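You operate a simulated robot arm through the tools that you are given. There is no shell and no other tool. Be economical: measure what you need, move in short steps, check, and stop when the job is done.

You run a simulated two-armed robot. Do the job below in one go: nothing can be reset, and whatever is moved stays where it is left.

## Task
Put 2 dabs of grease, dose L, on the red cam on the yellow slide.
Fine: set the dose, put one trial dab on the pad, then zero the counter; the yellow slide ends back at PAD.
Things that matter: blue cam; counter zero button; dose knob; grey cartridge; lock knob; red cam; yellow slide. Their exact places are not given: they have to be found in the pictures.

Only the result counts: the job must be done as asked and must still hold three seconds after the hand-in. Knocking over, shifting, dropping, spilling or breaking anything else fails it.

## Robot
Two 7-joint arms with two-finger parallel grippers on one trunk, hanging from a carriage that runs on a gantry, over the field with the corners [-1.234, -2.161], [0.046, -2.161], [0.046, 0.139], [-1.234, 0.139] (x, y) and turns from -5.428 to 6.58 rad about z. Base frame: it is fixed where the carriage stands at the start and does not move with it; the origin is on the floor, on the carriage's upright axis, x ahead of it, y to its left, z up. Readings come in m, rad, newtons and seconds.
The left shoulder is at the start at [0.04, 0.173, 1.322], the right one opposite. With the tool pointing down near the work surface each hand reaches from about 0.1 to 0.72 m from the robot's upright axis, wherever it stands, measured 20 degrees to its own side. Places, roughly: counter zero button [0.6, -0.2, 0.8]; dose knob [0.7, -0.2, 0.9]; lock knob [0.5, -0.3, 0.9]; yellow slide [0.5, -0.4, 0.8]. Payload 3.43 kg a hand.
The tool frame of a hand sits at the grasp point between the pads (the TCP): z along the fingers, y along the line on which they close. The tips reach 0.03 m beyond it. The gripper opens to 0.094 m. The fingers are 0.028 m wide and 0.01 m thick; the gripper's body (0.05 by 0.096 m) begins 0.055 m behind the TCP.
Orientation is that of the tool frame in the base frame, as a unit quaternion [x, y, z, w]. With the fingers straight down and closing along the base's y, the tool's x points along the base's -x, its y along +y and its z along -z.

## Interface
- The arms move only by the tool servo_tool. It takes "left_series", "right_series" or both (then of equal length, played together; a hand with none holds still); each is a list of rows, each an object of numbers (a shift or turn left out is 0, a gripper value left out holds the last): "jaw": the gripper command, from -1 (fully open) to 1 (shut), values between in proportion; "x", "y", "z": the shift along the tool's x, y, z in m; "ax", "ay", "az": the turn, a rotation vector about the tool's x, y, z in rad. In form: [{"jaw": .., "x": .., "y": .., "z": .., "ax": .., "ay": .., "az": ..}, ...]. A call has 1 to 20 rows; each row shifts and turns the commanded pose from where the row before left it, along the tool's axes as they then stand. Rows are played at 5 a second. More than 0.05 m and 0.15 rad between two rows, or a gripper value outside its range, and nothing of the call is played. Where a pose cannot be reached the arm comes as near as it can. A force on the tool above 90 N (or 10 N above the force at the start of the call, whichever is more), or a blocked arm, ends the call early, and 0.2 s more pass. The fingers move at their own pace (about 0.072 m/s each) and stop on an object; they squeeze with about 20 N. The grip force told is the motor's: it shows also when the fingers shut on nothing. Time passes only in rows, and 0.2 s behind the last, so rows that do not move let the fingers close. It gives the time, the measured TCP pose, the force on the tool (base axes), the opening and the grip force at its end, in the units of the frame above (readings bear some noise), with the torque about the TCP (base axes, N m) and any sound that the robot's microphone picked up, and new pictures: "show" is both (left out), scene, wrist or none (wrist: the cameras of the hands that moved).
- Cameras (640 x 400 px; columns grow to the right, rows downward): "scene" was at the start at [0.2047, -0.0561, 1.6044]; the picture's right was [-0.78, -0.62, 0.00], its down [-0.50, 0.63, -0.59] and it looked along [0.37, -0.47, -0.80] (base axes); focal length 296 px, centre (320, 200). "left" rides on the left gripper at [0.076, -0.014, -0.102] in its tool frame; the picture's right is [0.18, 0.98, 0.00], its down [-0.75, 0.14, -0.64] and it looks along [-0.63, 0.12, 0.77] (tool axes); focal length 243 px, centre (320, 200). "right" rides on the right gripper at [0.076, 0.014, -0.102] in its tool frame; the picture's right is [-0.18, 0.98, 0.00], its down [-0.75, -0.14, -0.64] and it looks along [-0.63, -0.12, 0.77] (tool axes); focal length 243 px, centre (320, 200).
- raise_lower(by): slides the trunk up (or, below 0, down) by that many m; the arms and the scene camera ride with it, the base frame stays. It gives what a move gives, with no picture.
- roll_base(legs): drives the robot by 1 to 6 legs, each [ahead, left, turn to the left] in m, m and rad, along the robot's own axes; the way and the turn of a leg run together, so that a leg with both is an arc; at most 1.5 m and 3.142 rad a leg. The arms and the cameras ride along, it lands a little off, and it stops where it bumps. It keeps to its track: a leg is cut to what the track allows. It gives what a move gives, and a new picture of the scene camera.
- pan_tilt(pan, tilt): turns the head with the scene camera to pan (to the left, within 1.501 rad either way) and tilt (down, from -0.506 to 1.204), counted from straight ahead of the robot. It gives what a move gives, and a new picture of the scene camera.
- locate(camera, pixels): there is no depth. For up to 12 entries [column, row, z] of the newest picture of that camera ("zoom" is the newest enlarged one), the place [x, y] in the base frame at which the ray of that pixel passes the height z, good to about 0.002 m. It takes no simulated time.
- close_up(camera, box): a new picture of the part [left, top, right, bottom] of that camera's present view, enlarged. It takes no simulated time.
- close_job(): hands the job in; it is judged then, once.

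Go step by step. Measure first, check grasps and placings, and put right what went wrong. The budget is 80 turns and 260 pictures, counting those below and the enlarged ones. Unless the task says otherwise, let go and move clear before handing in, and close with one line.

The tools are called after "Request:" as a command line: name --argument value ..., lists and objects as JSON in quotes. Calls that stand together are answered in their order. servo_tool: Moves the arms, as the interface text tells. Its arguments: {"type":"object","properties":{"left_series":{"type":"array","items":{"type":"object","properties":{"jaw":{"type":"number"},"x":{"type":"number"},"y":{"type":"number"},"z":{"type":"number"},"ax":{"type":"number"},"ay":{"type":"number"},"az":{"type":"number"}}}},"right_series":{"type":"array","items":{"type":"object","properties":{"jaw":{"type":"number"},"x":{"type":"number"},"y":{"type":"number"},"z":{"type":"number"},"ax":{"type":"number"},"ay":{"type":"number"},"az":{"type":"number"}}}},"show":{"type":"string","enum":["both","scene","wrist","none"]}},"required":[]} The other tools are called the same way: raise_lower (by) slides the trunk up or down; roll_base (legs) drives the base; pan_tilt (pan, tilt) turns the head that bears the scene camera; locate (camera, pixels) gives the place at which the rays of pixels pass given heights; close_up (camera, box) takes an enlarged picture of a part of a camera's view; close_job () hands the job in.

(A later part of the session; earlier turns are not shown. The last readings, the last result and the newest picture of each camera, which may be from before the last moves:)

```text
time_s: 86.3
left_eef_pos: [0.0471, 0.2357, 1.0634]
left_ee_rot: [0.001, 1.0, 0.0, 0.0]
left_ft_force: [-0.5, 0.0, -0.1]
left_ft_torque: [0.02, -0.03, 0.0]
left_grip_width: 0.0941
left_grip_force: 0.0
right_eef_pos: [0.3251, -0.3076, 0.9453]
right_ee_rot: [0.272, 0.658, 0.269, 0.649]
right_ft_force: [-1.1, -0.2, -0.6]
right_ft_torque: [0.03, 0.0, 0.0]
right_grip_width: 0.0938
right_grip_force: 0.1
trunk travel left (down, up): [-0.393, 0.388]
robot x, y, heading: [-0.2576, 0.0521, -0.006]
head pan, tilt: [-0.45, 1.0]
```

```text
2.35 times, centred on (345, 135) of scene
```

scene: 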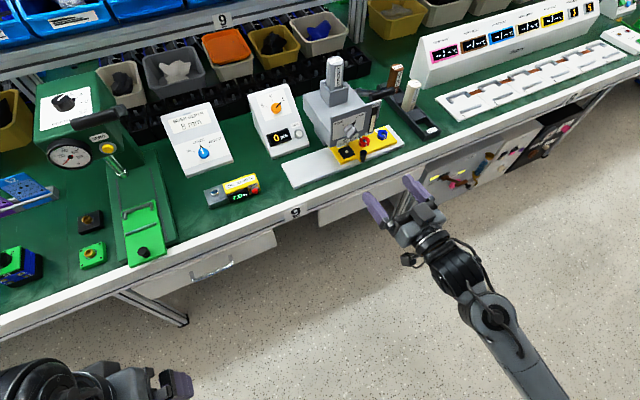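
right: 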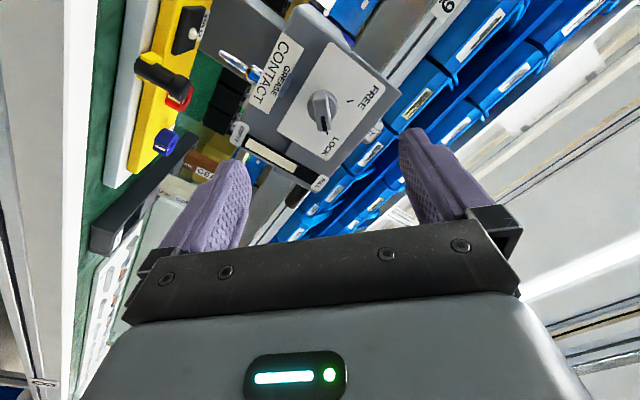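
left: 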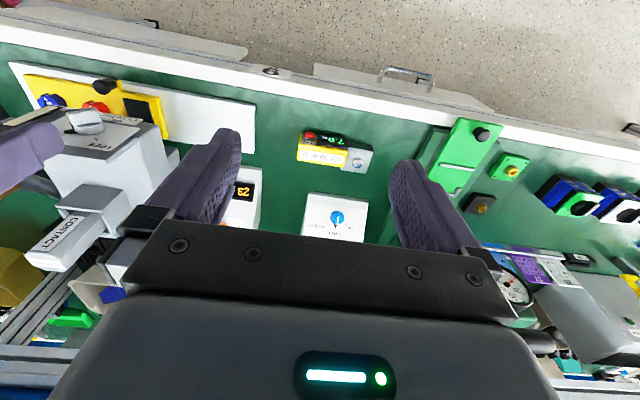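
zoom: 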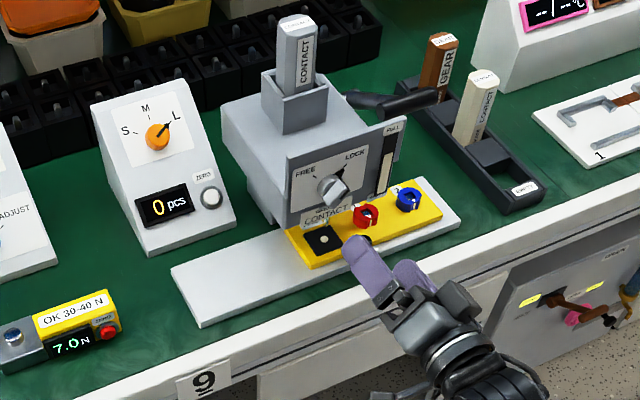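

Well aligned with the fin on the finger axis, and the dab is visible on the pad. Advance 9.5 cm and close on the fin.

Request:
servo_tool --right_series '[{"z": 0.035, "y": 0.002}, {"z": 0.035}, {"z": 0.025}, {}, {"jaw": 1}, {}, {}, {}, {}]' --show "wrist"

Request:
close_up --camera "right" --box '[200, 60, 440, 240]'

```text
time_s: 88.3
left_eef_pos: [0.0472, 0.2348, 1.0645]
left_ee_rot: [0.0, 1.0, 0.0, 0.001]
left_ft_force: [0.5, 0.2, 0.2]
left_ft_torque: [0.0, -0.04, 0.03]
left_grip_width: 0.0939
left_grip_force: 0.1
right_eef_pos: [0.4207, -0.3054, 0.9451]
right_ee_rot: [0.272, 0.658, 0.268, 0.649]
right_ft_force: [1.5, -0.2, -3.0]
right_ft_torque: [0.05, -0.41, -0.02]
right_grip_width: 0.0137
right_grip_force: 45.0
trunk travel left (down, up): [-0.393, 0.388]
robot x, y, heading: [-0.2569, 0.0533, -0.005]
head pan, tilt: [-0.45, 1.0]
```

right: 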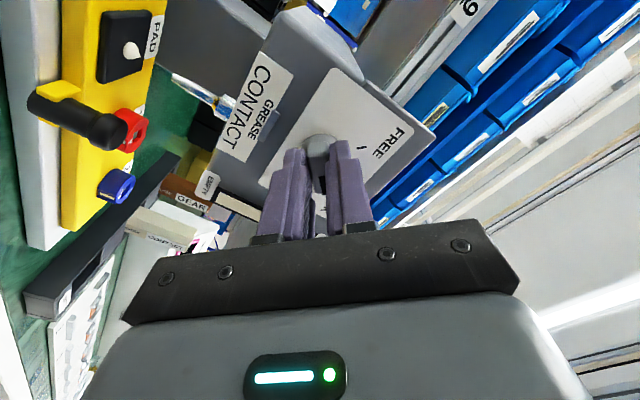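

```text
2.22 times, centred on (320, 150) of right
```

zoom: 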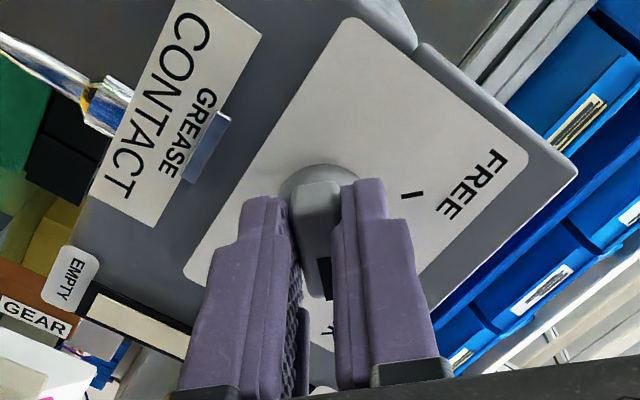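

Gripped (13.7 mm). Turn -90° to FREE.

Request:
servo_tool --right_series '[{"az": -0.1}, {"az": -0.145}, {"az": -0.145}, {"az": -0.145}, {"az": -0.145}, {"az": -0.145}, {"az": -0.145}, {"az": -0.145}, {"az": -0.145}, {"az": -0.145}, {"az": -0.145}, {}]' --show "wrist"

Request:
close_up --camera "scene" --box '[240, 50, 450, 220]'

```text
time_s: 90.9
left_eef_pos: [0.047, 0.2307, 1.0611]
left_ee_rot: [0.002, 1.0, -0.001, 0.001]
left_ft_force: [0.4, -0.4, 0.8]
left_ft_torque: [0.04, 0.01, 0.0]
left_grip_width: 0.094
left_grip_force: 0.1
right_eef_pos: [0.421, -0.3127, 0.9445]
right_ee_rot: [-0.266, 0.662, -0.266, 0.649]
right_ft_force: [5.4, -29.1, -14.8]
right_ft_torque: [0.07, 0.43, -1.08]
right_grip_width: 0.0138
right_grip_force: 44.9
trunk travel left (down, up): [-0.393, 0.388]
robot x, y, heading: [-0.2567, 0.0533, -0.003]
head pan, tilt: [-0.45, 1.0]
```

right: 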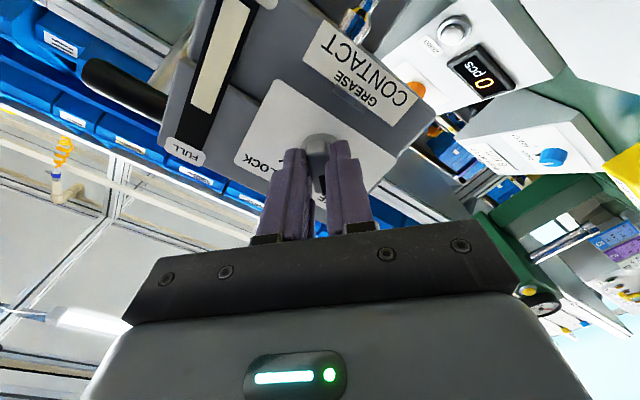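

```text
2.35 times, centred on (345, 135) of scene
```

zoom: 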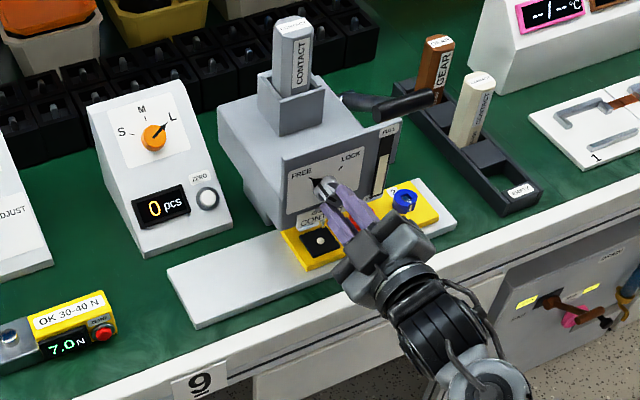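

Knob reads FREE. Release, retract, unroll and view the slide post.

Request:
servo_tool --right_series '[{"jaw": -1}, {}, {}, {"z": -0.04}, {"z": -0.04}, {"az": 0.145}, {"az": 0.145}, {"az": 0.145}, {"az": 0.145}, {"az": 0.145}, {"az": 0.06}, {}]' --show "wrist"

Request:
close_up --camera "right" --box '[200, 0, 440, 160]'

Request:
close_up --camera "scene" --box '[280, 80, 420, 190]'

```text
time_s: 93.5
left_eef_pos: [0.0464, 0.2349, 1.0629]
left_ee_rot: [0.001, 1.0, 0.001, 0.001]
left_ft_force: [-0.7, 0.0, 0.0]
left_ft_torque: [-0.03, -0.03, 0.02]
left_grip_width: 0.0938
left_grip_force: 0.1
right_eef_pos: [0.3405, -0.3043, 0.9457]
right_ee_rot: [0.006, 0.711, 0.007, 0.703]
right_ft_force: [0.4, 0.1, 0.5]
right_ft_torque: [0.0, -0.02, -0.02]
right_grip_width: 0.094
right_grip_force: 0.0
trunk travel left (down, up): [-0.393, 0.388]
robot x, y, heading: [-0.258, 0.0518, -0.007]
head pan, tilt: [-0.45, 1.0]
```

right: 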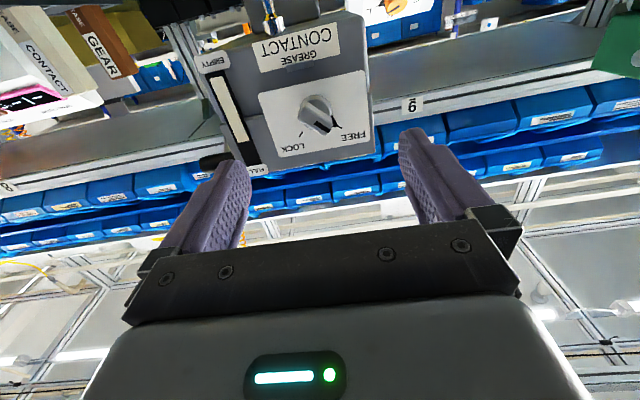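

```text
2.50 times, centred on (320, 80) of right
```

zoom: 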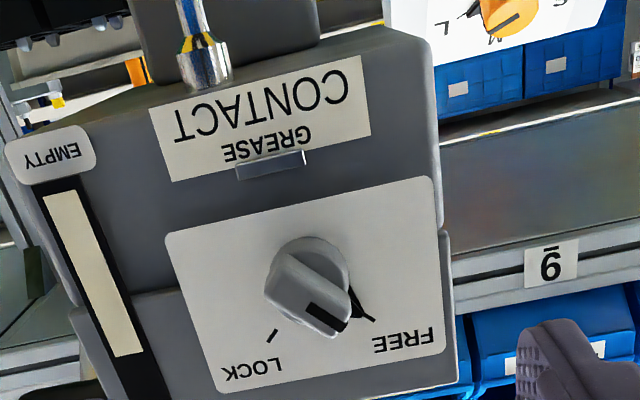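

```text
3.64 times, centred on (350, 135) of scene
```

zoom: 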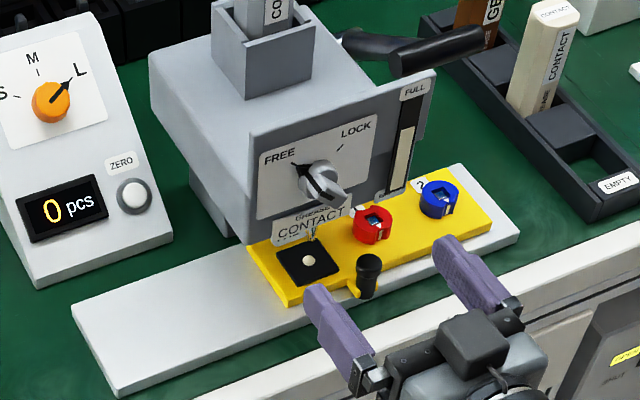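

Knob is at FREE, post peg at (367,280) in the zoom, dab at (309,261). Locate these precisely.

Request:
locate --camera "zoom" --pixels '[[309, 261, 0.8], [309, 261, 0.81], [375, 222, 0.81], [375, 222, 0.83], [439, 199, 0.81], [439, 199, 0.83], [370, 262, 0.83], [370, 262, 0.85], [366, 292, 0.8], [366, 292, 0.81], [289, 304, 0.8], [493, 224, 0.8]]'

```text
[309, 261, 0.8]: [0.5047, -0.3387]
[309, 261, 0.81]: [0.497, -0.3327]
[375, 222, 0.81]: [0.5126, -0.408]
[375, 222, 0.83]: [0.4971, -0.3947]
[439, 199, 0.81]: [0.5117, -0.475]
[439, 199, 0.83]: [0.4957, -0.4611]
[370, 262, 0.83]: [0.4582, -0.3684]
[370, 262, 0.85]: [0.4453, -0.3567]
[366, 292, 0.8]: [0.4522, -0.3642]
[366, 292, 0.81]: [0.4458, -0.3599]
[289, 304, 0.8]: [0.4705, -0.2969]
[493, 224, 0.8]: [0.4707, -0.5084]
```

Post at (0.452,-0.364), z 0.80–0.84. Move down, pitch slightly, and straddle the post.

Request:
servo_tool --right_series '[{"y": -0.03}, {"y": -0.03}, {"x": 0.04}, {"x": 0.04}, {"x": 0.03}, {"ay": 0.15}, {"ay": 0.15}, {"z": 0.03, "x": -0.009}, {"z": 0.03, "x": -0.009}, {}]' --show "wrist"

Request:
close_up --camera "scene" --box '[280, 80, 420, 190]'

```text
time_s: 95.7
left_eef_pos: [0.0463, 0.2356, 1.0635]
left_ee_rot: [0.0, 1.0, 0.001, 0.0]
left_ft_force: [-0.4, 0.1, 0.4]
left_ft_torque: [0.01, -0.01, 0.0]
left_grip_width: 0.094
left_grip_force: 0.0
right_eef_pos: [0.4036, -0.3618, 0.834]
right_ee_rot: [0.006, 0.809, 0.006, 0.588]
right_ft_force: [0.0, 0.5, 0.1]
right_ft_torque: [-0.01, 0.0, 0.03]
right_grip_width: 0.0938
right_grip_force: 0.0
trunk travel left (down, up): [-0.393, 0.388]
robot x, y, heading: [-0.2562, 0.0551, -0.01]
head pan, tilt: [-0.45, 1.0]
```

right: 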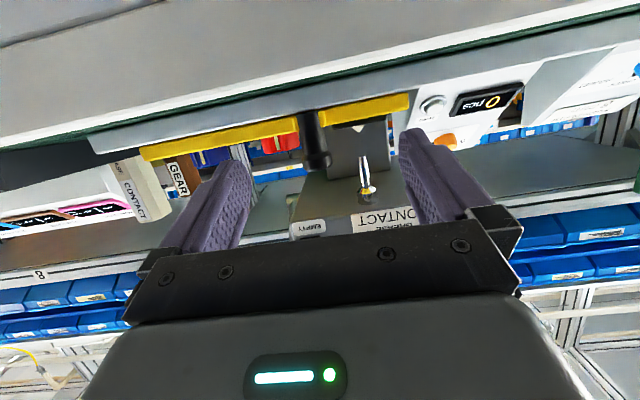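

```text
3.64 times, centred on (350, 135) of scene
```

zoom: 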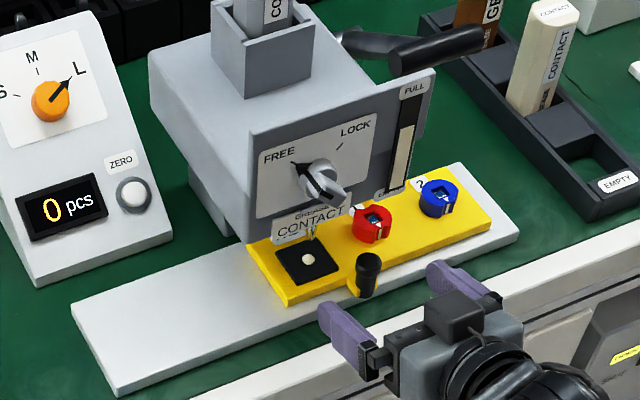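

Post at (316,140) is centred. Advance 3 cm and close on it.

Request:
servo_tool --right_series '[{"z": 0.02, "x": -0.006, "y": -0.002}, {"z": 0.012, "x": -0.004}, {"jaw": 1}, {}, {}, {}, {}]' --show "wrist"

Request:
close_up --camera "right" --box '[220, 80, 440, 230]'

```text
time_s: 97.3
left_eef_pos: [0.048, 0.2352, 1.0628]
left_ee_rot: [0.001, 1.0, 0.001, 0.0]
left_ft_force: [0.3, 0.2, 0.3]
left_ft_torque: [0.03, 0.03, 0.02]
left_grip_width: 0.0942
left_grip_force: 0.1
right_eef_pos: [0.438, -0.3644, 0.8354]
right_ee_rot: [0.004, 0.809, 0.008, 0.588]
right_ft_force: [1.8, -0.8, -1.6]
right_ft_torque: [-1.09, -0.13, 0.0]
right_grip_width: 0.0215
right_grip_force: 45.0
trunk travel left (down, up): [-0.393, 0.388]
robot x, y, heading: [-0.2591, 0.0511, -0.007]
head pan, tilt: [-0.45, 1.0]
```

right: 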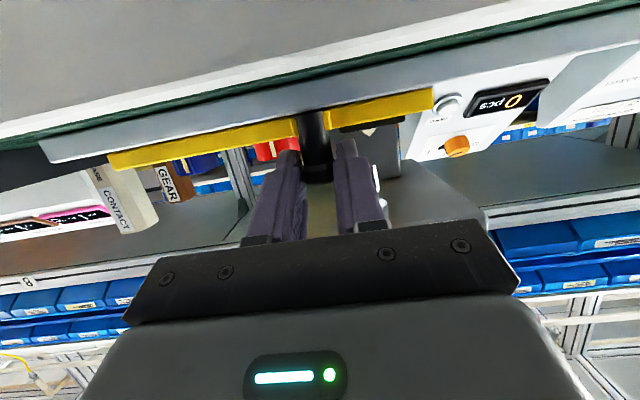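

```text
2.67 times, centred on (330, 155) of right
```

zoom: 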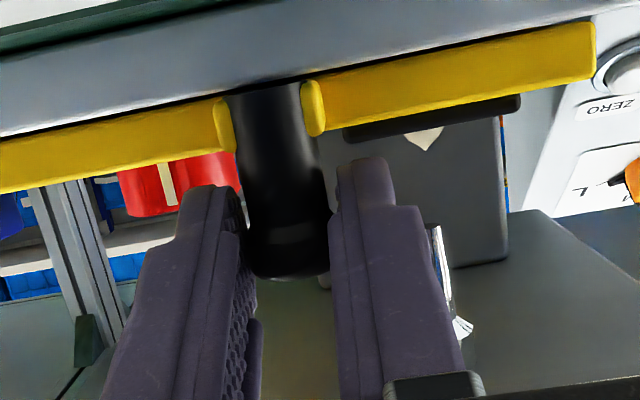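

Gripped. Drag the slide +y by 6.4 cm.

Request:
servo_tool --right_series '[{"y": 0.012}, {"y": 0.014}, {"y": 0.014}, {"y": 0.014}, {"y": 0.01}, {}]' --show "wrist"

Request:
close_up --camera "scene" --box '[280, 80, 420, 190]'

Request:
close_up --camera "right" --box '[220, 80, 440, 230]'

```text
time_s: 98.7
left_eef_pos: [0.0481, 0.2356, 1.0634]
left_ee_rot: [0.001, 1.0, 0.001, 0.0]
left_ft_force: [-1.2, -0.9, 0.3]
left_ft_torque: [0.0, 0.01, 0.05]
left_grip_width: 0.0942
left_grip_force: 0.1
right_eef_pos: [0.4385, -0.298, 0.8339]
right_ee_rot: [0.005, 0.808, 0.008, 0.589]
right_ft_force: [9.2, 1.9, -8.6]
right_ft_torque: [-1.0, 0.93, 0.01]
right_grip_width: 0.0217
right_grip_force: 44.9
trunk travel left (down, up): [-0.393, 0.388]
robot x, y, heading: [-0.2564, 0.0524, -0.003]
head pan, tilt: [-0.45, 1.0]
```

right: 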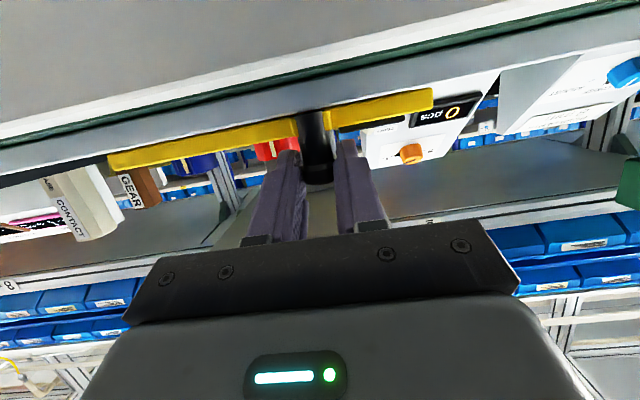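

```text
3.64 times, centred on (350, 135) of scene
```

zoom: 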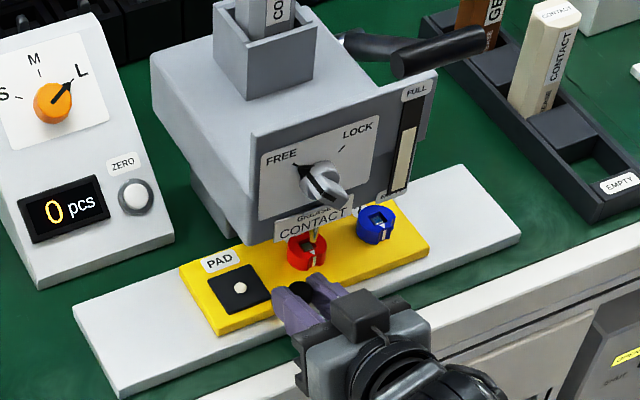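

```text
2.67 times, centred on (330, 155) of right
```

zoom: 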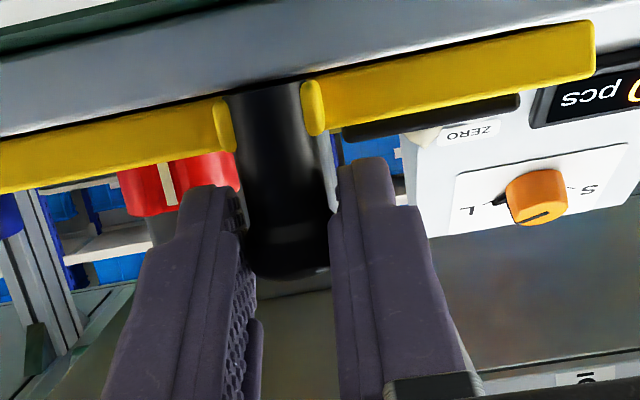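

Slide moved 66 mm; check the nozzle over the red cam closely.

Request:
close_up --camera "scene" --box '[318, 120, 368, 155]'

Request:
locate --camera "zoom" --pixels '[[320, 200, 0.83]]'

```text
11.43 times, centred on (343, 138) of scene
```

zoom: 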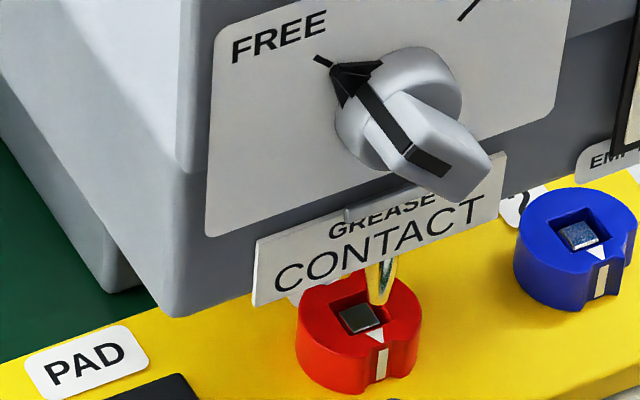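

```text
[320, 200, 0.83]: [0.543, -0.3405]
```

The nozzle seems a few mm to the -y side of the red cam's centre. Release, back off and judge from straight ahead with the wrist camera.

Request:
servo_tool --right_series '[{"jaw": -1}, {}, {}, {"z": -0.04}, {"z": -0.04, "x": -0.01}, {}]' --show "wrist"

Request:
close_up --camera "right" --box '[260, 90, 380, 170]'

Request:
close_up --camera "scene" --box '[318, 120, 368, 155]'

```text
time_s: 100.1
left_eef_pos: [0.0479, 0.237, 1.0631]
left_ee_rot: [0.001, 1.0, 0.0, 0.001]
left_ft_force: [0.4, 1.0, -0.8]
left_ft_torque: [-0.01, -0.02, 0.0]
left_grip_width: 0.094
left_grip_force: 0.0
right_eef_pos: [0.3633, -0.3012, 0.8691]
right_ee_rot: [0.005, 0.809, 0.008, 0.588]
right_ft_force: [0.3, -0.5, 0.6]
right_ft_torque: [-0.01, 0.0, 0.0]
right_grip_width: 0.094
right_grip_force: 0.0
trunk travel left (down, up): [-0.393, 0.388]
robot x, y, heading: [-0.2588, 0.0539, -0.005]
head pan, tilt: [-0.45, 1.0]
```

right: 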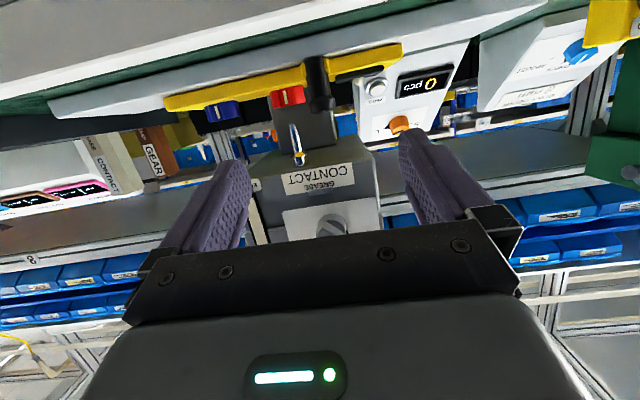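

```text
5.00 times, centred on (320, 130) of right
```

zoom: 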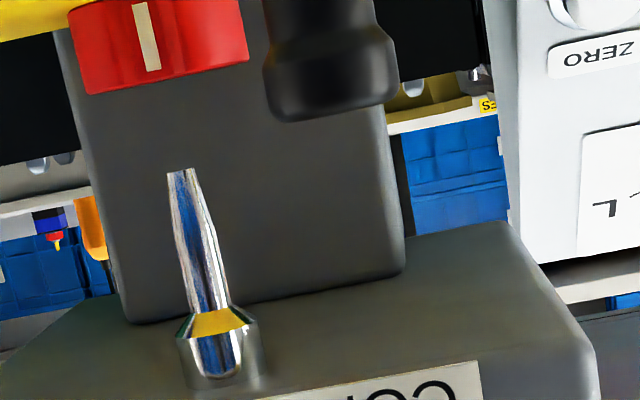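

```text
11.43 times, centred on (343, 138) of scene
```

zoom: 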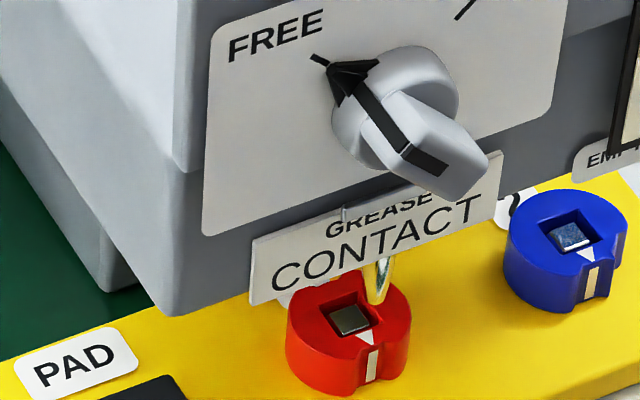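

From the front the nozzle axis extrapolates to the cam centre (≈164 vs 167). Zoom tighter to confirm.

Request:
close_up --camera "right" --box '[265, 80, 325, 170]'

Request:
locate --camera "right" --pixels '[[292, 134, 0.84], [292, 134, 0.845], [273, 110, 0.825], [306, 103, 0.825], [289, 106, 0.825], [299, 164, 0.87]]'

```text
4.44 times, centred on (295, 125) of right
```

zoom: 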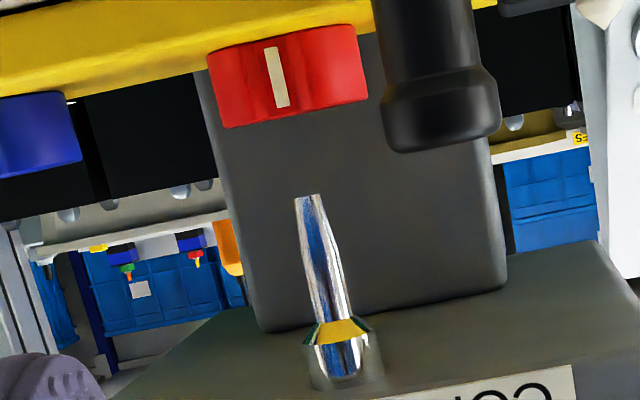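

```text
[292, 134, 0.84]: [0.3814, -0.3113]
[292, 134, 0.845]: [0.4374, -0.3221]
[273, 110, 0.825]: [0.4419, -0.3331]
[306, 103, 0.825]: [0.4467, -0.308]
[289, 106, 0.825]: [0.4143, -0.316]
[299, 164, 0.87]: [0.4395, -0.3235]
```

Alignment within about 1 mm. Now lock again: raise the hand, go horizontal, roll to the FREE fin and approach.

Request:
servo_tool --right_series '[{"x": -0.036, "z": -0.012, "y": -0.004}, {"x": -0.036, "z": -0.012, "y": -0.004}, {"ay": -0.15}, {"ay": -0.155}, {"az": -0.145}, {"az": -0.145}, {"az": -0.145}, {"az": -0.145}, {"az": -0.145}, {"az": -0.065}, {}]' --show "wrist"

Request:
close_up --camera "right" --box '[200, 40, 440, 220]'

```text
refused: row 4 steps farther than a row can; nothing moved
```

```text
2.22 times, centred on (320, 130) of right
```

zoom: 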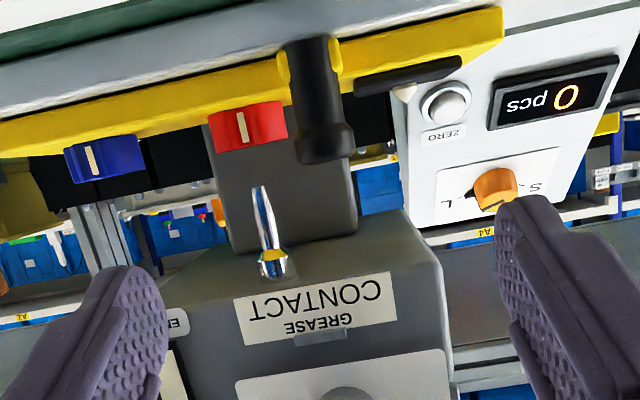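

A row exceeded the turn limit; resend with smaller turns.

Request:
servo_tool --right_series '[{"x": -0.036, "z": -0.012, "y": -0.004}, {"x": -0.036, "z": -0.012, "y": -0.004}, {"ay": -0.145}, {"ay": -0.145}, {"ay": -0.02}, {"az": -0.145}, {"az": -0.145}, {"az": -0.145}, {"az": -0.145}, {"az": -0.145}, {"az": -0.065}, {}]' --show "wrist"

Request:
close_up --camera "right" --box '[200, 40, 440, 220]'

```text
time_s: 102.7
left_eef_pos: [0.0481, 0.235, 1.063]
left_ee_rot: [0.001, 1.0, 0.0, 0.002]
left_ft_force: [0.0, 0.1, 0.1]
left_ft_torque: [0.02, -0.03, -0.03]
left_grip_width: 0.0942
left_grip_force: 0.1
right_eef_pos: [0.3614, -0.3094, 0.9446]
right_ee_rot: [-0.267, 0.656, -0.266, 0.654]
right_ft_force: [-0.6, -0.3, 0.0]
right_ft_torque: [0.0, 0.0, 0.01]
right_grip_width: 0.0942
right_grip_force: 0.0
trunk travel left (down, up): [-0.393, 0.388]
robot x, y, heading: [-0.2587, 0.0535, -0.003]
head pan, tilt: [-0.45, 1.0]
```

right: 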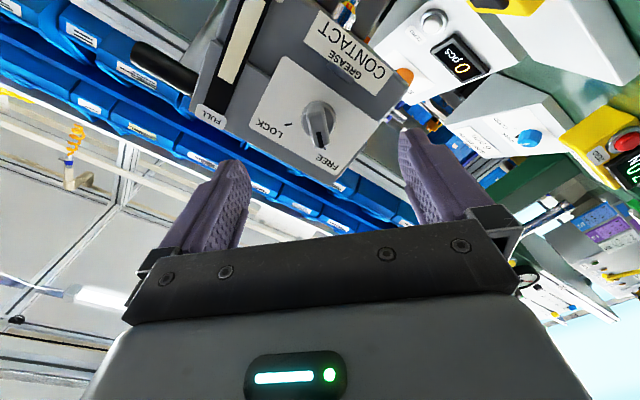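

```text
2.22 times, centred on (320, 130) of right
```

zoom: 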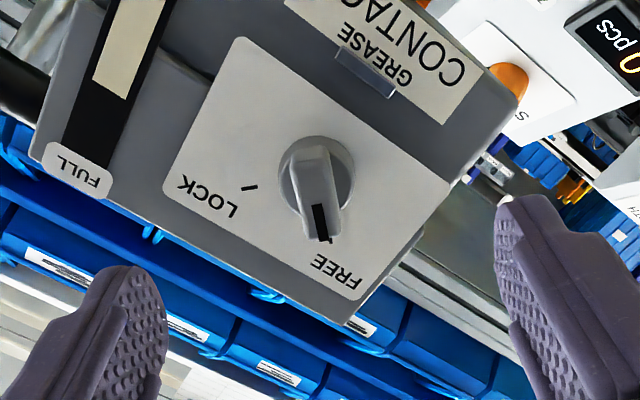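

Aligned on the fin. Advance, grip, and turn back to LOCK.

Request:
servo_tool --right_series '[{"z": 0.03}, {"z": 0.03}, {"jaw": 1}, {}, {}, {}, {"az": 0.12}, {"az": 0.145}, {"az": 0.145}, {"az": 0.145}, {"az": 0.145}, {"az": 0.145}, {"az": 0.145}, {"az": 0.145}, {"az": 0.145}, {"az": 0.145}, {"az": 0.145}, {}]' --show "none"

Request:
close_up --camera "scene" --box '[280, 80, 420, 190]'

```text
time_s: 106.5
left_eef_pos: [0.0458, 0.2378, 1.0639]
left_ee_rot: [0.001, 1.0, 0.001, 0.0]
left_ft_force: [0.5, -0.3, 0.2]
left_ft_torque: [-0.01, 0.02, 0.04]
left_grip_width: 0.0942
left_grip_force: 0.0
right_eef_pos: [0.422, -0.3071, 0.9463]
right_ee_rot: [0.273, 0.651, 0.277, 0.651]
right_ft_force: [-14.5, 15.6, 22.5]
right_ft_torque: [-0.83, 0.13, 0.44]
right_grip_width: 0.0137
right_grip_force: 45.2
trunk travel left (down, up): [-0.393, 0.388]
robot x, y, heading: [-0.2589, 0.0535, -0.006]
head pan, tilt: [-0.45, 1.0]
```

```text
3.64 times, centred on (350, 135) of scene
```

zoom: 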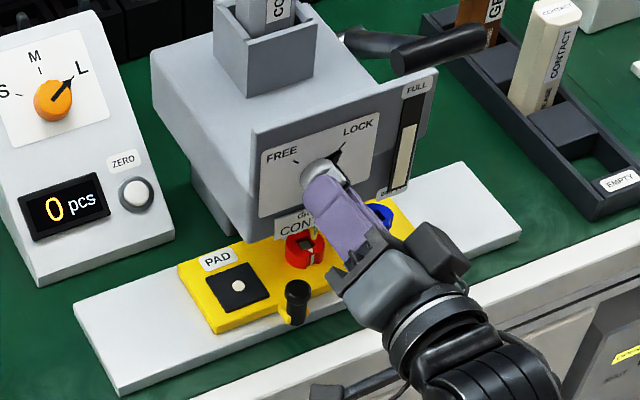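

Pointer at LOCK. Release, retract, unroll, close, and move up and right for pressing the lever with the hand horizontal from in front.

Request:
servo_tool --right_series '[{"jaw": -1}, {}, {}, {"z": -0.035}, {"z": -0.035}, {"az": -0.145}, {"az": -0.145}, {"az": -0.145}, {"az": -0.145}, {"az": -0.145}, {"az": -0.075, "jaw": 1}, {"y": -0.035, "x": -0.03}, {"y": -0.035, "x": -0.03}, {"y": -0.035, "x": -0.03}, {"y": -0.033, "x": -0.014}, {}]' --show "wrist"

Request:
close_up --camera "scene" --box '[300, 80, 400, 160]'

```text
time_s: 109.9
left_eef_pos: [0.0469, 0.2354, 1.0626]
left_ee_rot: [0.002, 1.0, 0.001, 0.0]
left_ft_force: [0.2, -0.9, 0.6]
left_ft_torque: [-0.04, -0.03, -0.01]
left_grip_width: 0.0941
left_grip_force: 0.0
right_eef_pos: [0.3518, -0.449, 1.0481]
right_ee_rot: [-0.001, 0.709, -0.001, 0.706]
right_ft_force: [0.0, 0.0, 0.6]
right_ft_torque: [-0.01, 0.0, -0.03]
right_grip_width: 0.0
right_grip_force: 20.4
trunk travel left (down, up): [-0.393, 0.388]
robot x, y, heading: [-0.2569, 0.0535, -0.005]
head pan, tilt: [-0.45, 1.0]
```

right: 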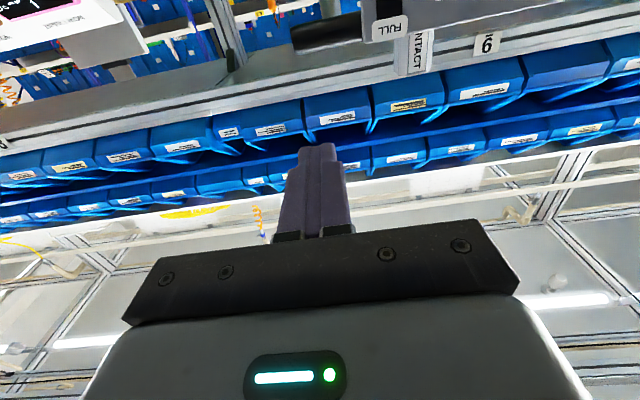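

```text
5.00 times, centred on (350, 120) of scene
```

zoom: 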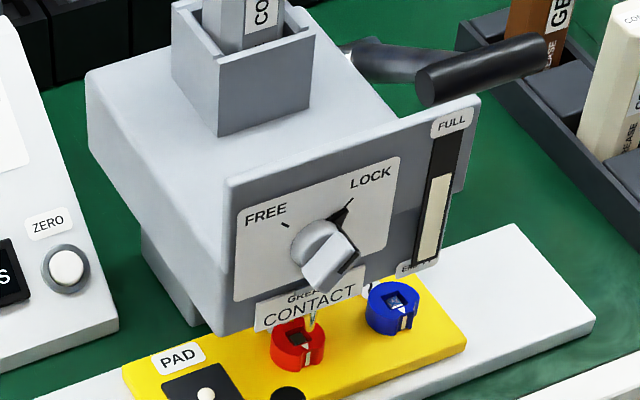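

LOCK confirmed. Drive 10 cm forward and press the lever from above with the closed fingers.

Request:
roll_base --legs '[[0.1, 0, 0]]'

Request:
servo_tool --right_series '[{"z": 0.034, "y": 0.006}, {"x": 0.02}, {"x": 0.02}, {"x": 0.02}, {"x": 0.02}, {"x": 0.02}, {"x": 0.012}, {"x": 0.006}, {}]' --show "wrist"

Request:
close_up --camera "scene" --box '[270, 90, 450, 230]'

```text
time_s: 111.1
left_eef_pos: [0.1475, 0.2346, 1.0648]
left_ee_rot: [0.001, 1.0, 0.0, 0.001]
left_ft_force: [0.7, 0.1, -0.1]
left_ft_torque: [0.03, 0.01, -0.03]
left_grip_width: 0.0939
left_grip_force: 0.0
right_eef_pos: [0.4527, -0.4486, 1.0488]
right_ee_rot: [0.0, 0.708, -0.001, 0.706]
right_ft_force: [1.1, 0.4, 0.1]
right_ft_torque: [0.01, 0.0, 0.0]
right_grip_width: 0.0
right_grip_force: 19.8
trunk travel left (down, up): [-0.393, 0.388]
robot x, y, heading: [-0.1542, 0.0536, -0.004]
head pan, tilt: [-0.45, 1.0]
```

scene: 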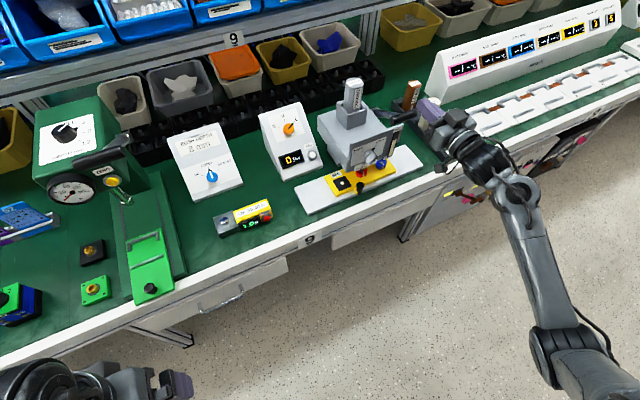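

```text
time_s: 113.1
left_eef_pos: [0.1464, 0.2339, 1.0635]
left_ee_rot: [0.001, 1.0, 0.0, 0.001]
left_ft_force: [0.4, 0.9, -0.1]
left_ft_torque: [0.02, 0.0, 0.01]
left_grip_width: 0.094
left_grip_force: 0.0
right_eef_pos: [0.4846, -0.4436, 0.9305]
right_ee_rot: [0.0, 0.708, -0.001, 0.706]
right_ft_force: [-0.4, -1.1, 2.0]
right_ft_torque: [0.0, 0.03, 0.04]
right_grip_width: 0.0
right_grip_force: 20.0
trunk travel left (down, up): [-0.393, 0.388]
robot x, y, heading: [-0.1599, 0.0535, -0.006]
head pan, tilt: [-0.45, 1.0]
```

right: 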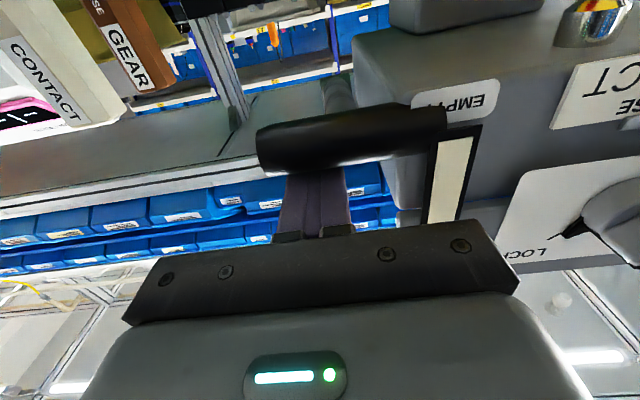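

```text
2.86 times, centred on (360, 160) of scene
```

zoom: 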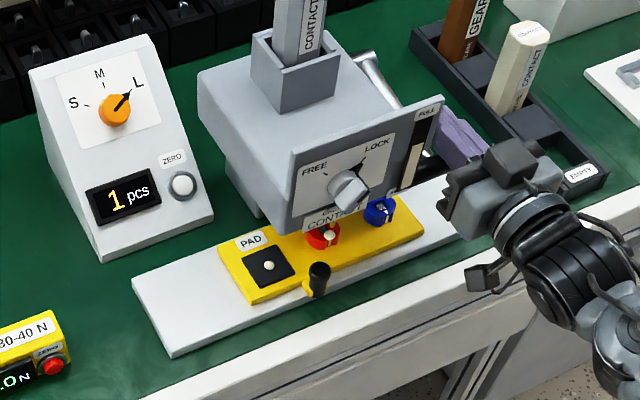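

Counter reads 1 and a dab appears on the red cam. Zoom on it before the second dab.

Request:
close_up --camera "scene" --box '[335, 150, 385, 185]'

Request:
servo_tool --right_series '[{"x": -0.03}, {"x": -0.03}, {"x": -0.03}, {"x": -0.025}, {}, {}]' --show "none"

Request:
close_up --camera "scene" --box '[270, 90, 450, 230]'

```text
11.43 times, centred on (360, 168) of scene
```

zoom: 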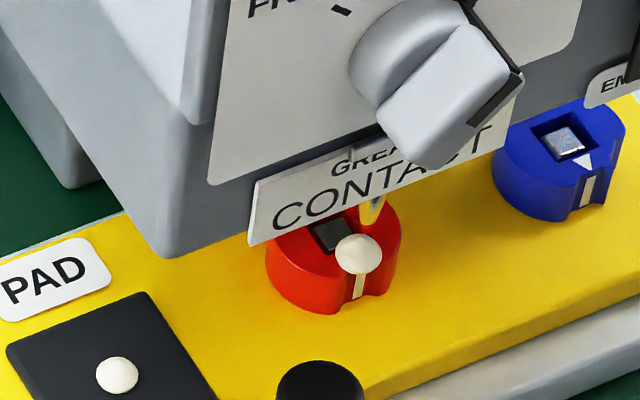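

```text
time_s: 114.5
left_eef_pos: [0.1472, 0.2351, 1.0627]
left_ee_rot: [0.001, 1.0, 0.0, 0.001]
left_ft_force: [0.1, 0.1, 0.8]
left_ft_torque: [-0.01, 0.0, 0.01]
left_grip_width: 0.0941
left_grip_force: 0.0
right_eef_pos: [0.4868, -0.4445, 1.0439]
right_ee_rot: [-0.002, 0.708, 0.0, 0.706]
right_ft_force: [-0.5, 0.1, 0.8]
right_ft_torque: [0.02, 0.03, -0.01]
right_grip_width: 0.0
right_grip_force: 20.2
trunk travel left (down, up): [-0.393, 0.388]
robot x, y, heading: [-0.1553, 0.0506, -0.008]
head pan, tilt: [-0.45, 1.0]
```

```text
2.86 times, centred on (360, 160) of scene
```

zoom: 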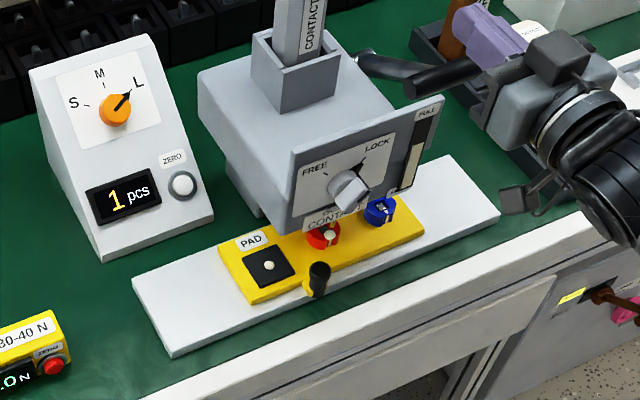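

The dab sits right on the cam's marked spot. Lever is back up; press the second dab and release.

Request:
servo_tool --right_series '[{"x": 0.018}, {"x": 0.02}, {"x": 0.02}, {"x": 0.02}, {"x": 0.02}, {"x": 0.01}, {"x": 0.006}, {}, {"x": -0.03}, {"x": -0.03}, {"x": -0.03}, {"x": -0.025}, {}]' --show "none"

Request:
close_up --camera "scene" --box '[270, 90, 450, 230]'

```text
time_s: 117.3
left_eef_pos: [0.1469, 0.2358, 1.0634]
left_ee_rot: [0.002, 1.0, 0.0, 0.001]
left_ft_force: [0.5, 0.4, 0.9]
left_ft_torque: [0.0, -0.01, 0.01]
left_grip_width: 0.0939
left_grip_force: 0.0
right_eef_pos: [0.4871, -0.4417, 1.0472]
right_ee_rot: [-0.002, 0.708, 0.0, 0.706]
right_ft_force: [-0.2, 0.1, -0.6]
right_ft_torque: [0.02, -0.02, 0.0]
right_grip_width: 0.0001
right_grip_force: 20.1
trunk travel left (down, up): [-0.393, 0.388]
robot x, y, heading: [-0.1564, 0.0489, -0.002]
head pan, tilt: [-0.45, 1.0]
```

```text
2.86 times, centred on (360, 160) of scene
```

zoom: 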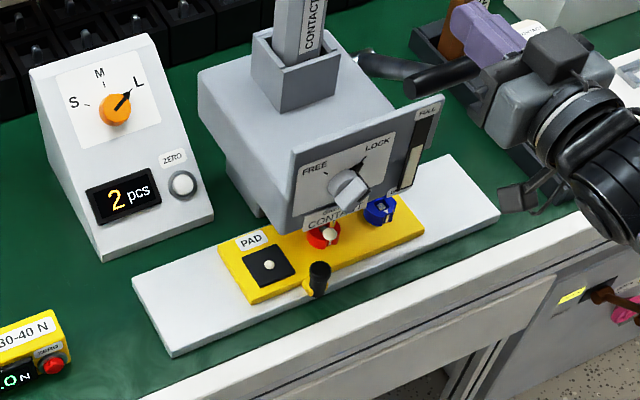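

Counter 2, both dabs placed. Now go back and unlock: drive back 10 cm and line up on the lock fin.

Request:
roll_base --legs '[[-0.1, 0, 0]]'

Request:
servo_tool --right_series '[{"z": -0.026, "jaw": -1}, {"y": 0.035, "x": 0.027}, {"y": 0.035, "x": 0.027}, {"y": 0.035, "x": 0.027}, {"y": 0.028, "x": 0.021}, {"az": 0.145}, {"az": 0.145}, {"az": 0.145}, {"az": 0.145}, {"az": 0.145}, {"az": 0.06}, {}]' --show "wrist"

```text
time_s: 118.4
left_eef_pos: [0.046, 0.2349, 1.0622]
left_ee_rot: [0.002, 1.0, 0.0, 0.001]
left_ft_force: [0.1, 0.1, 0.1]
left_ft_torque: [0.02, -0.01, 0.02]
left_grip_width: 0.094
left_grip_force: 0.0
right_eef_pos: [0.385, -0.442, 1.046]
right_ee_rot: [0.0, 0.708, -0.001, 0.706]
right_ft_force: [-0.2, -0.2, -0.3]
right_ft_torque: [-0.03, -0.02, 0.0]
right_grip_width: 0.0
right_grip_force: 20.6
trunk travel left (down, up): [-0.393, 0.388]
robot x, y, heading: [-0.2528, 0.0587, -0.008]
head pan, tilt: [-0.45, 1.0]
```

scene: 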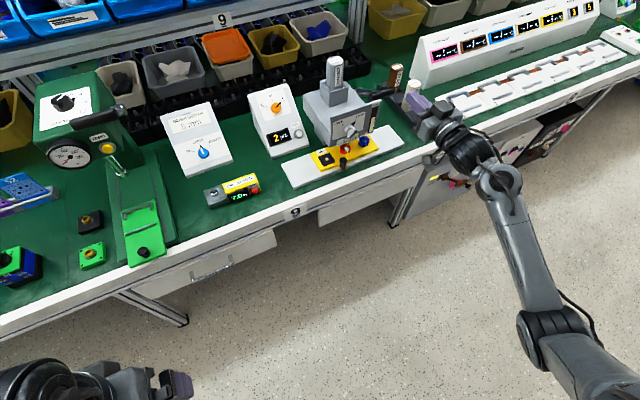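

```text
time_s: 121.0
left_eef_pos: [0.0474, 0.2346, 1.0629]
left_ee_rot: [0.001, 1.0, 0.0, 0.001]
left_ft_force: [0.3, -0.1, 0.2]
left_ft_torque: [0.02, 0.01, -0.04]
left_grip_width: 0.094
left_grip_force: 0.0
right_eef_pos: [0.362, -0.3106, 0.9437]
right_ee_rot: [0.27, 0.654, 0.271, 0.653]
right_ft_force: [-0.2, -0.1, 0.0]
right_ft_torque: [0.0, -0.01, 0.0]
right_grip_width: 0.094
right_grip_force: 0.1
trunk travel left (down, up): [-0.393, 0.388]
robot x, y, heading: [-0.2597, 0.0561, -0.003]
head pan, tilt: [-0.45, 1.0]
```

right: 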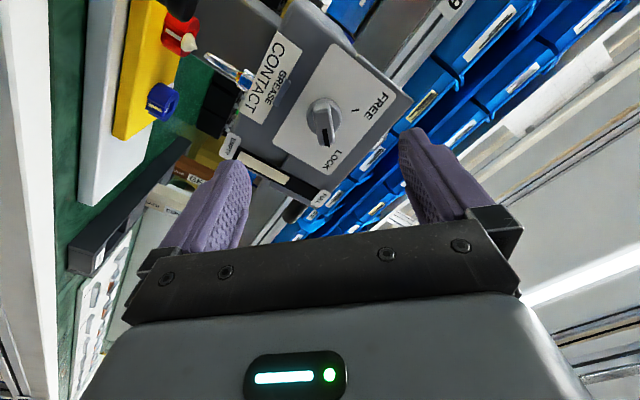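

Aligned. Grip, turn to FREE, release and retract in one call.

Request:
servo_tool --right_series '[{"z": 0.03, "y": 0.002}, {"z": 0.029}, {"jaw": 1}, {}, {}, {}, {"az": -0.12}, {"az": -0.145}, {"az": -0.145}, {"az": -0.145}, {"az": -0.145}, {"az": -0.145}, {"az": -0.145}, {"az": -0.145}, {"az": -0.145}, {"az": -0.145}, {"az": -0.145}, {"jaw": -1}, {}, {}]' --show "none"

Request:
servo_tool --right_series '[{"z": -0.04}, {"z": -0.04}, {"az": 0.145}, {"az": 0.145}, {"az": 0.145}, {"az": 0.145}, {"az": 0.145}, {"az": 0.06}, {"x": 0.04}, {"x": 0.04}, {"x": 0.03}, {"ay": 0.145}, {"ay": 0.145}, {}]' --show "wrist"

Request:
close_up --camera "scene" --box '[280, 80, 420, 190]'

```text
time_s: 125.2
left_eef_pos: [0.0483, 0.2351, 1.0634]
left_ee_rot: [0.002, 1.0, 0.0, 0.001]
left_ft_force: [0.5, 0.7, -0.7]
left_ft_torque: [-0.06, 0.0, -0.01]
left_grip_width: 0.0939
left_grip_force: 0.2
right_eef_pos: [0.4197, -0.3075, 0.9469]
right_ee_rot: [-0.272, 0.654, -0.271, 0.652]
right_ft_force: [-0.5, -0.8, -0.3]
right_ft_torque: [0.01, 0.02, 0.02]
right_grip_width: 0.094
right_grip_force: 0.0
trunk travel left (down, up): [-0.393, 0.388]
robot x, y, heading: [-0.2577, 0.0546, -0.005]
head pan, tilt: [-0.45, 1.0]
```

```text
time_s: 128.2
left_eef_pos: [0.0484, 0.2348, 1.0633]
left_ee_rot: [0.001, 1.0, 0.0, 0.001]
left_ft_force: [0.1, 0.1, 0.1]
left_ft_torque: [0.02, 0.0, 0.01]
left_grip_width: 0.0941
left_grip_force: 0.0
right_eef_pos: [0.3392, -0.3074, 0.8357]
right_ee_rot: [-0.001, 0.804, 0.0, 0.595]
right_ft_force: [-0.6, 0.0, 0.3]
right_ft_torque: [-0.01, 0.06, 0.01]
right_grip_width: 0.094
right_grip_force: 0.0
trunk travel left (down, up): [-0.393, 0.388]
robot x, y, heading: [-0.2572, 0.0528, -0.006]
head pan, tilt: [-0.45, 1.0]
```

right: 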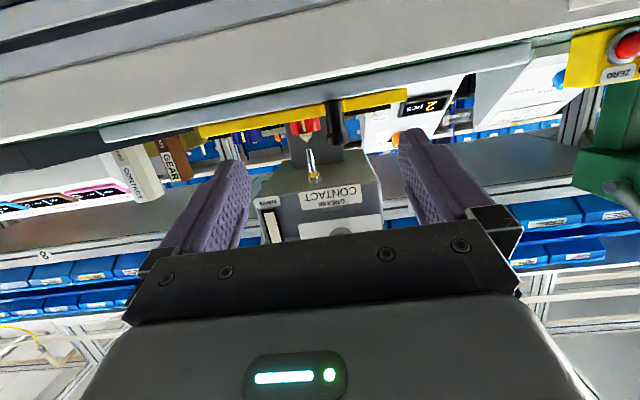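

```text
3.64 times, centred on (350, 135) of scene
```

zoom: 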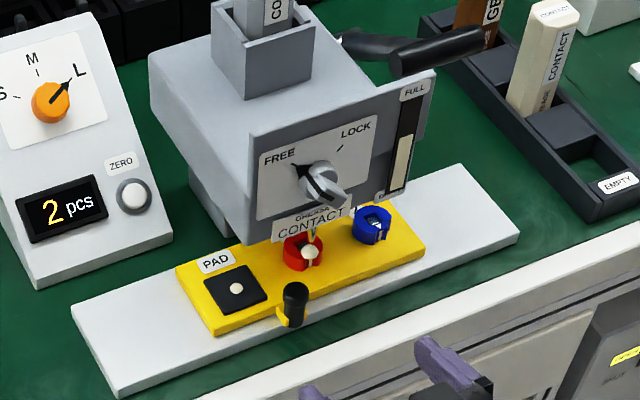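

FREE again. Straddle the post (now y≈-0.296), grip and drag back -y to -0.3644.

Request:
servo_tool --right_series '[{"y": 0.011, "z": 0.03, "x": -0.009}, {"z": 0.03, "x": -0.009}, {"z": 0.034, "x": -0.0105}, {}, {"jaw": 1}, {}, {}, {}, {}, {"y": -0.012}, {"y": -0.014}, {"y": -0.014}, {"y": -0.014}, {"y": -0.014}, {}]' --show "none"

Request:
close_up --camera "scene" --box '[280, 80, 420, 190]'

```text
time_s: 131.4
left_eef_pos: [0.0479, 0.2354, 1.0638]
left_ee_rot: [0.002, 1.0, -0.001, 0.001]
left_ft_force: [0.0, 0.1, -0.4]
left_ft_torque: [0.01, 0.01, -0.01]
left_grip_width: 0.0939
left_grip_force: 0.0
right_eef_pos: [0.4384, -0.3659, 0.8354]
right_ee_rot: [0.001, 0.803, -0.003, 0.596]
right_ft_force: [-2.3, -1.1, 4.2]
right_ft_torque: [0.42, 0.67, -0.05]
right_grip_width: 0.0216
right_grip_force: 44.6
trunk travel left (down, up): [-0.393, 0.388]
robot x, y, heading: [-0.2566, 0.049, 0.0]
head pan, tilt: [-0.45, 1.0]
```

```text
3.64 times, centred on (350, 135) of scene
```

zoom: 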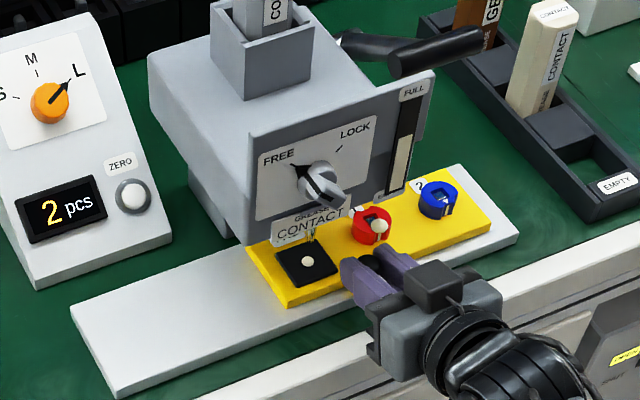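

Slide is back at PAD. Release, retreat, and line up with the lock fin for the final locking.

Request:
servo_tool --right_series '[{"jaw": -1}, {}, {}, {"z": -0.04}, {"z": -0.04}, {"x": -0.041, "z": -0.0125}, {"x": -0.041, "z": -0.0125}, {"y": 0.04}, {"y": 0.017}, {"ay": -0.145}, {"ay": -0.145}, {"az": -0.145}, {"az": -0.145}, {"az": -0.145}, {"az": -0.145}, {"az": -0.145}, {"az": -0.06}, {}]' --show "wrist"

```text
time_s: 135.2
left_eef_pos: [0.0477, 0.2352, 1.0621]
left_ee_rot: [0.002, 1.0, -0.001, 0.001]
left_ft_force: [0.0, 0.2, 0.0]
left_ft_torque: [0.0, 0.01, -0.02]
left_grip_width: 0.0939
left_grip_force: 0.0
right_eef_pos: [0.3602, -0.3072, 0.9455]
right_ee_rot: [-0.272, 0.654, -0.271, 0.652]
right_ft_force: [0.0, 0.5, -0.2]
right_ft_torque: [-0.02, 0.01, 0.01]
right_grip_width: 0.0939
right_grip_force: 0.0
trunk travel left (down, up): [-0.393, 0.388]
robot x, y, heading: [-0.2595, 0.051, -0.005]
head pan, tilt: [-0.45, 1.0]
```

right: 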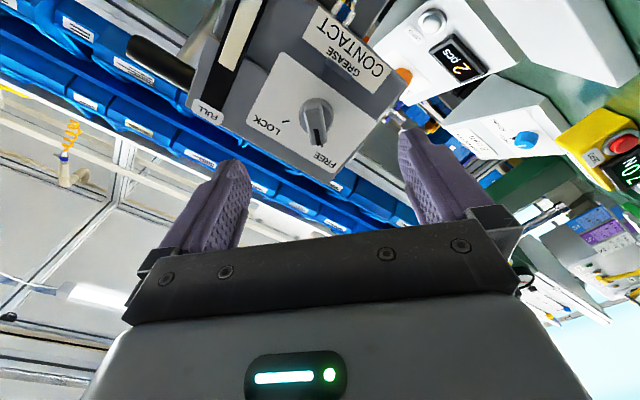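

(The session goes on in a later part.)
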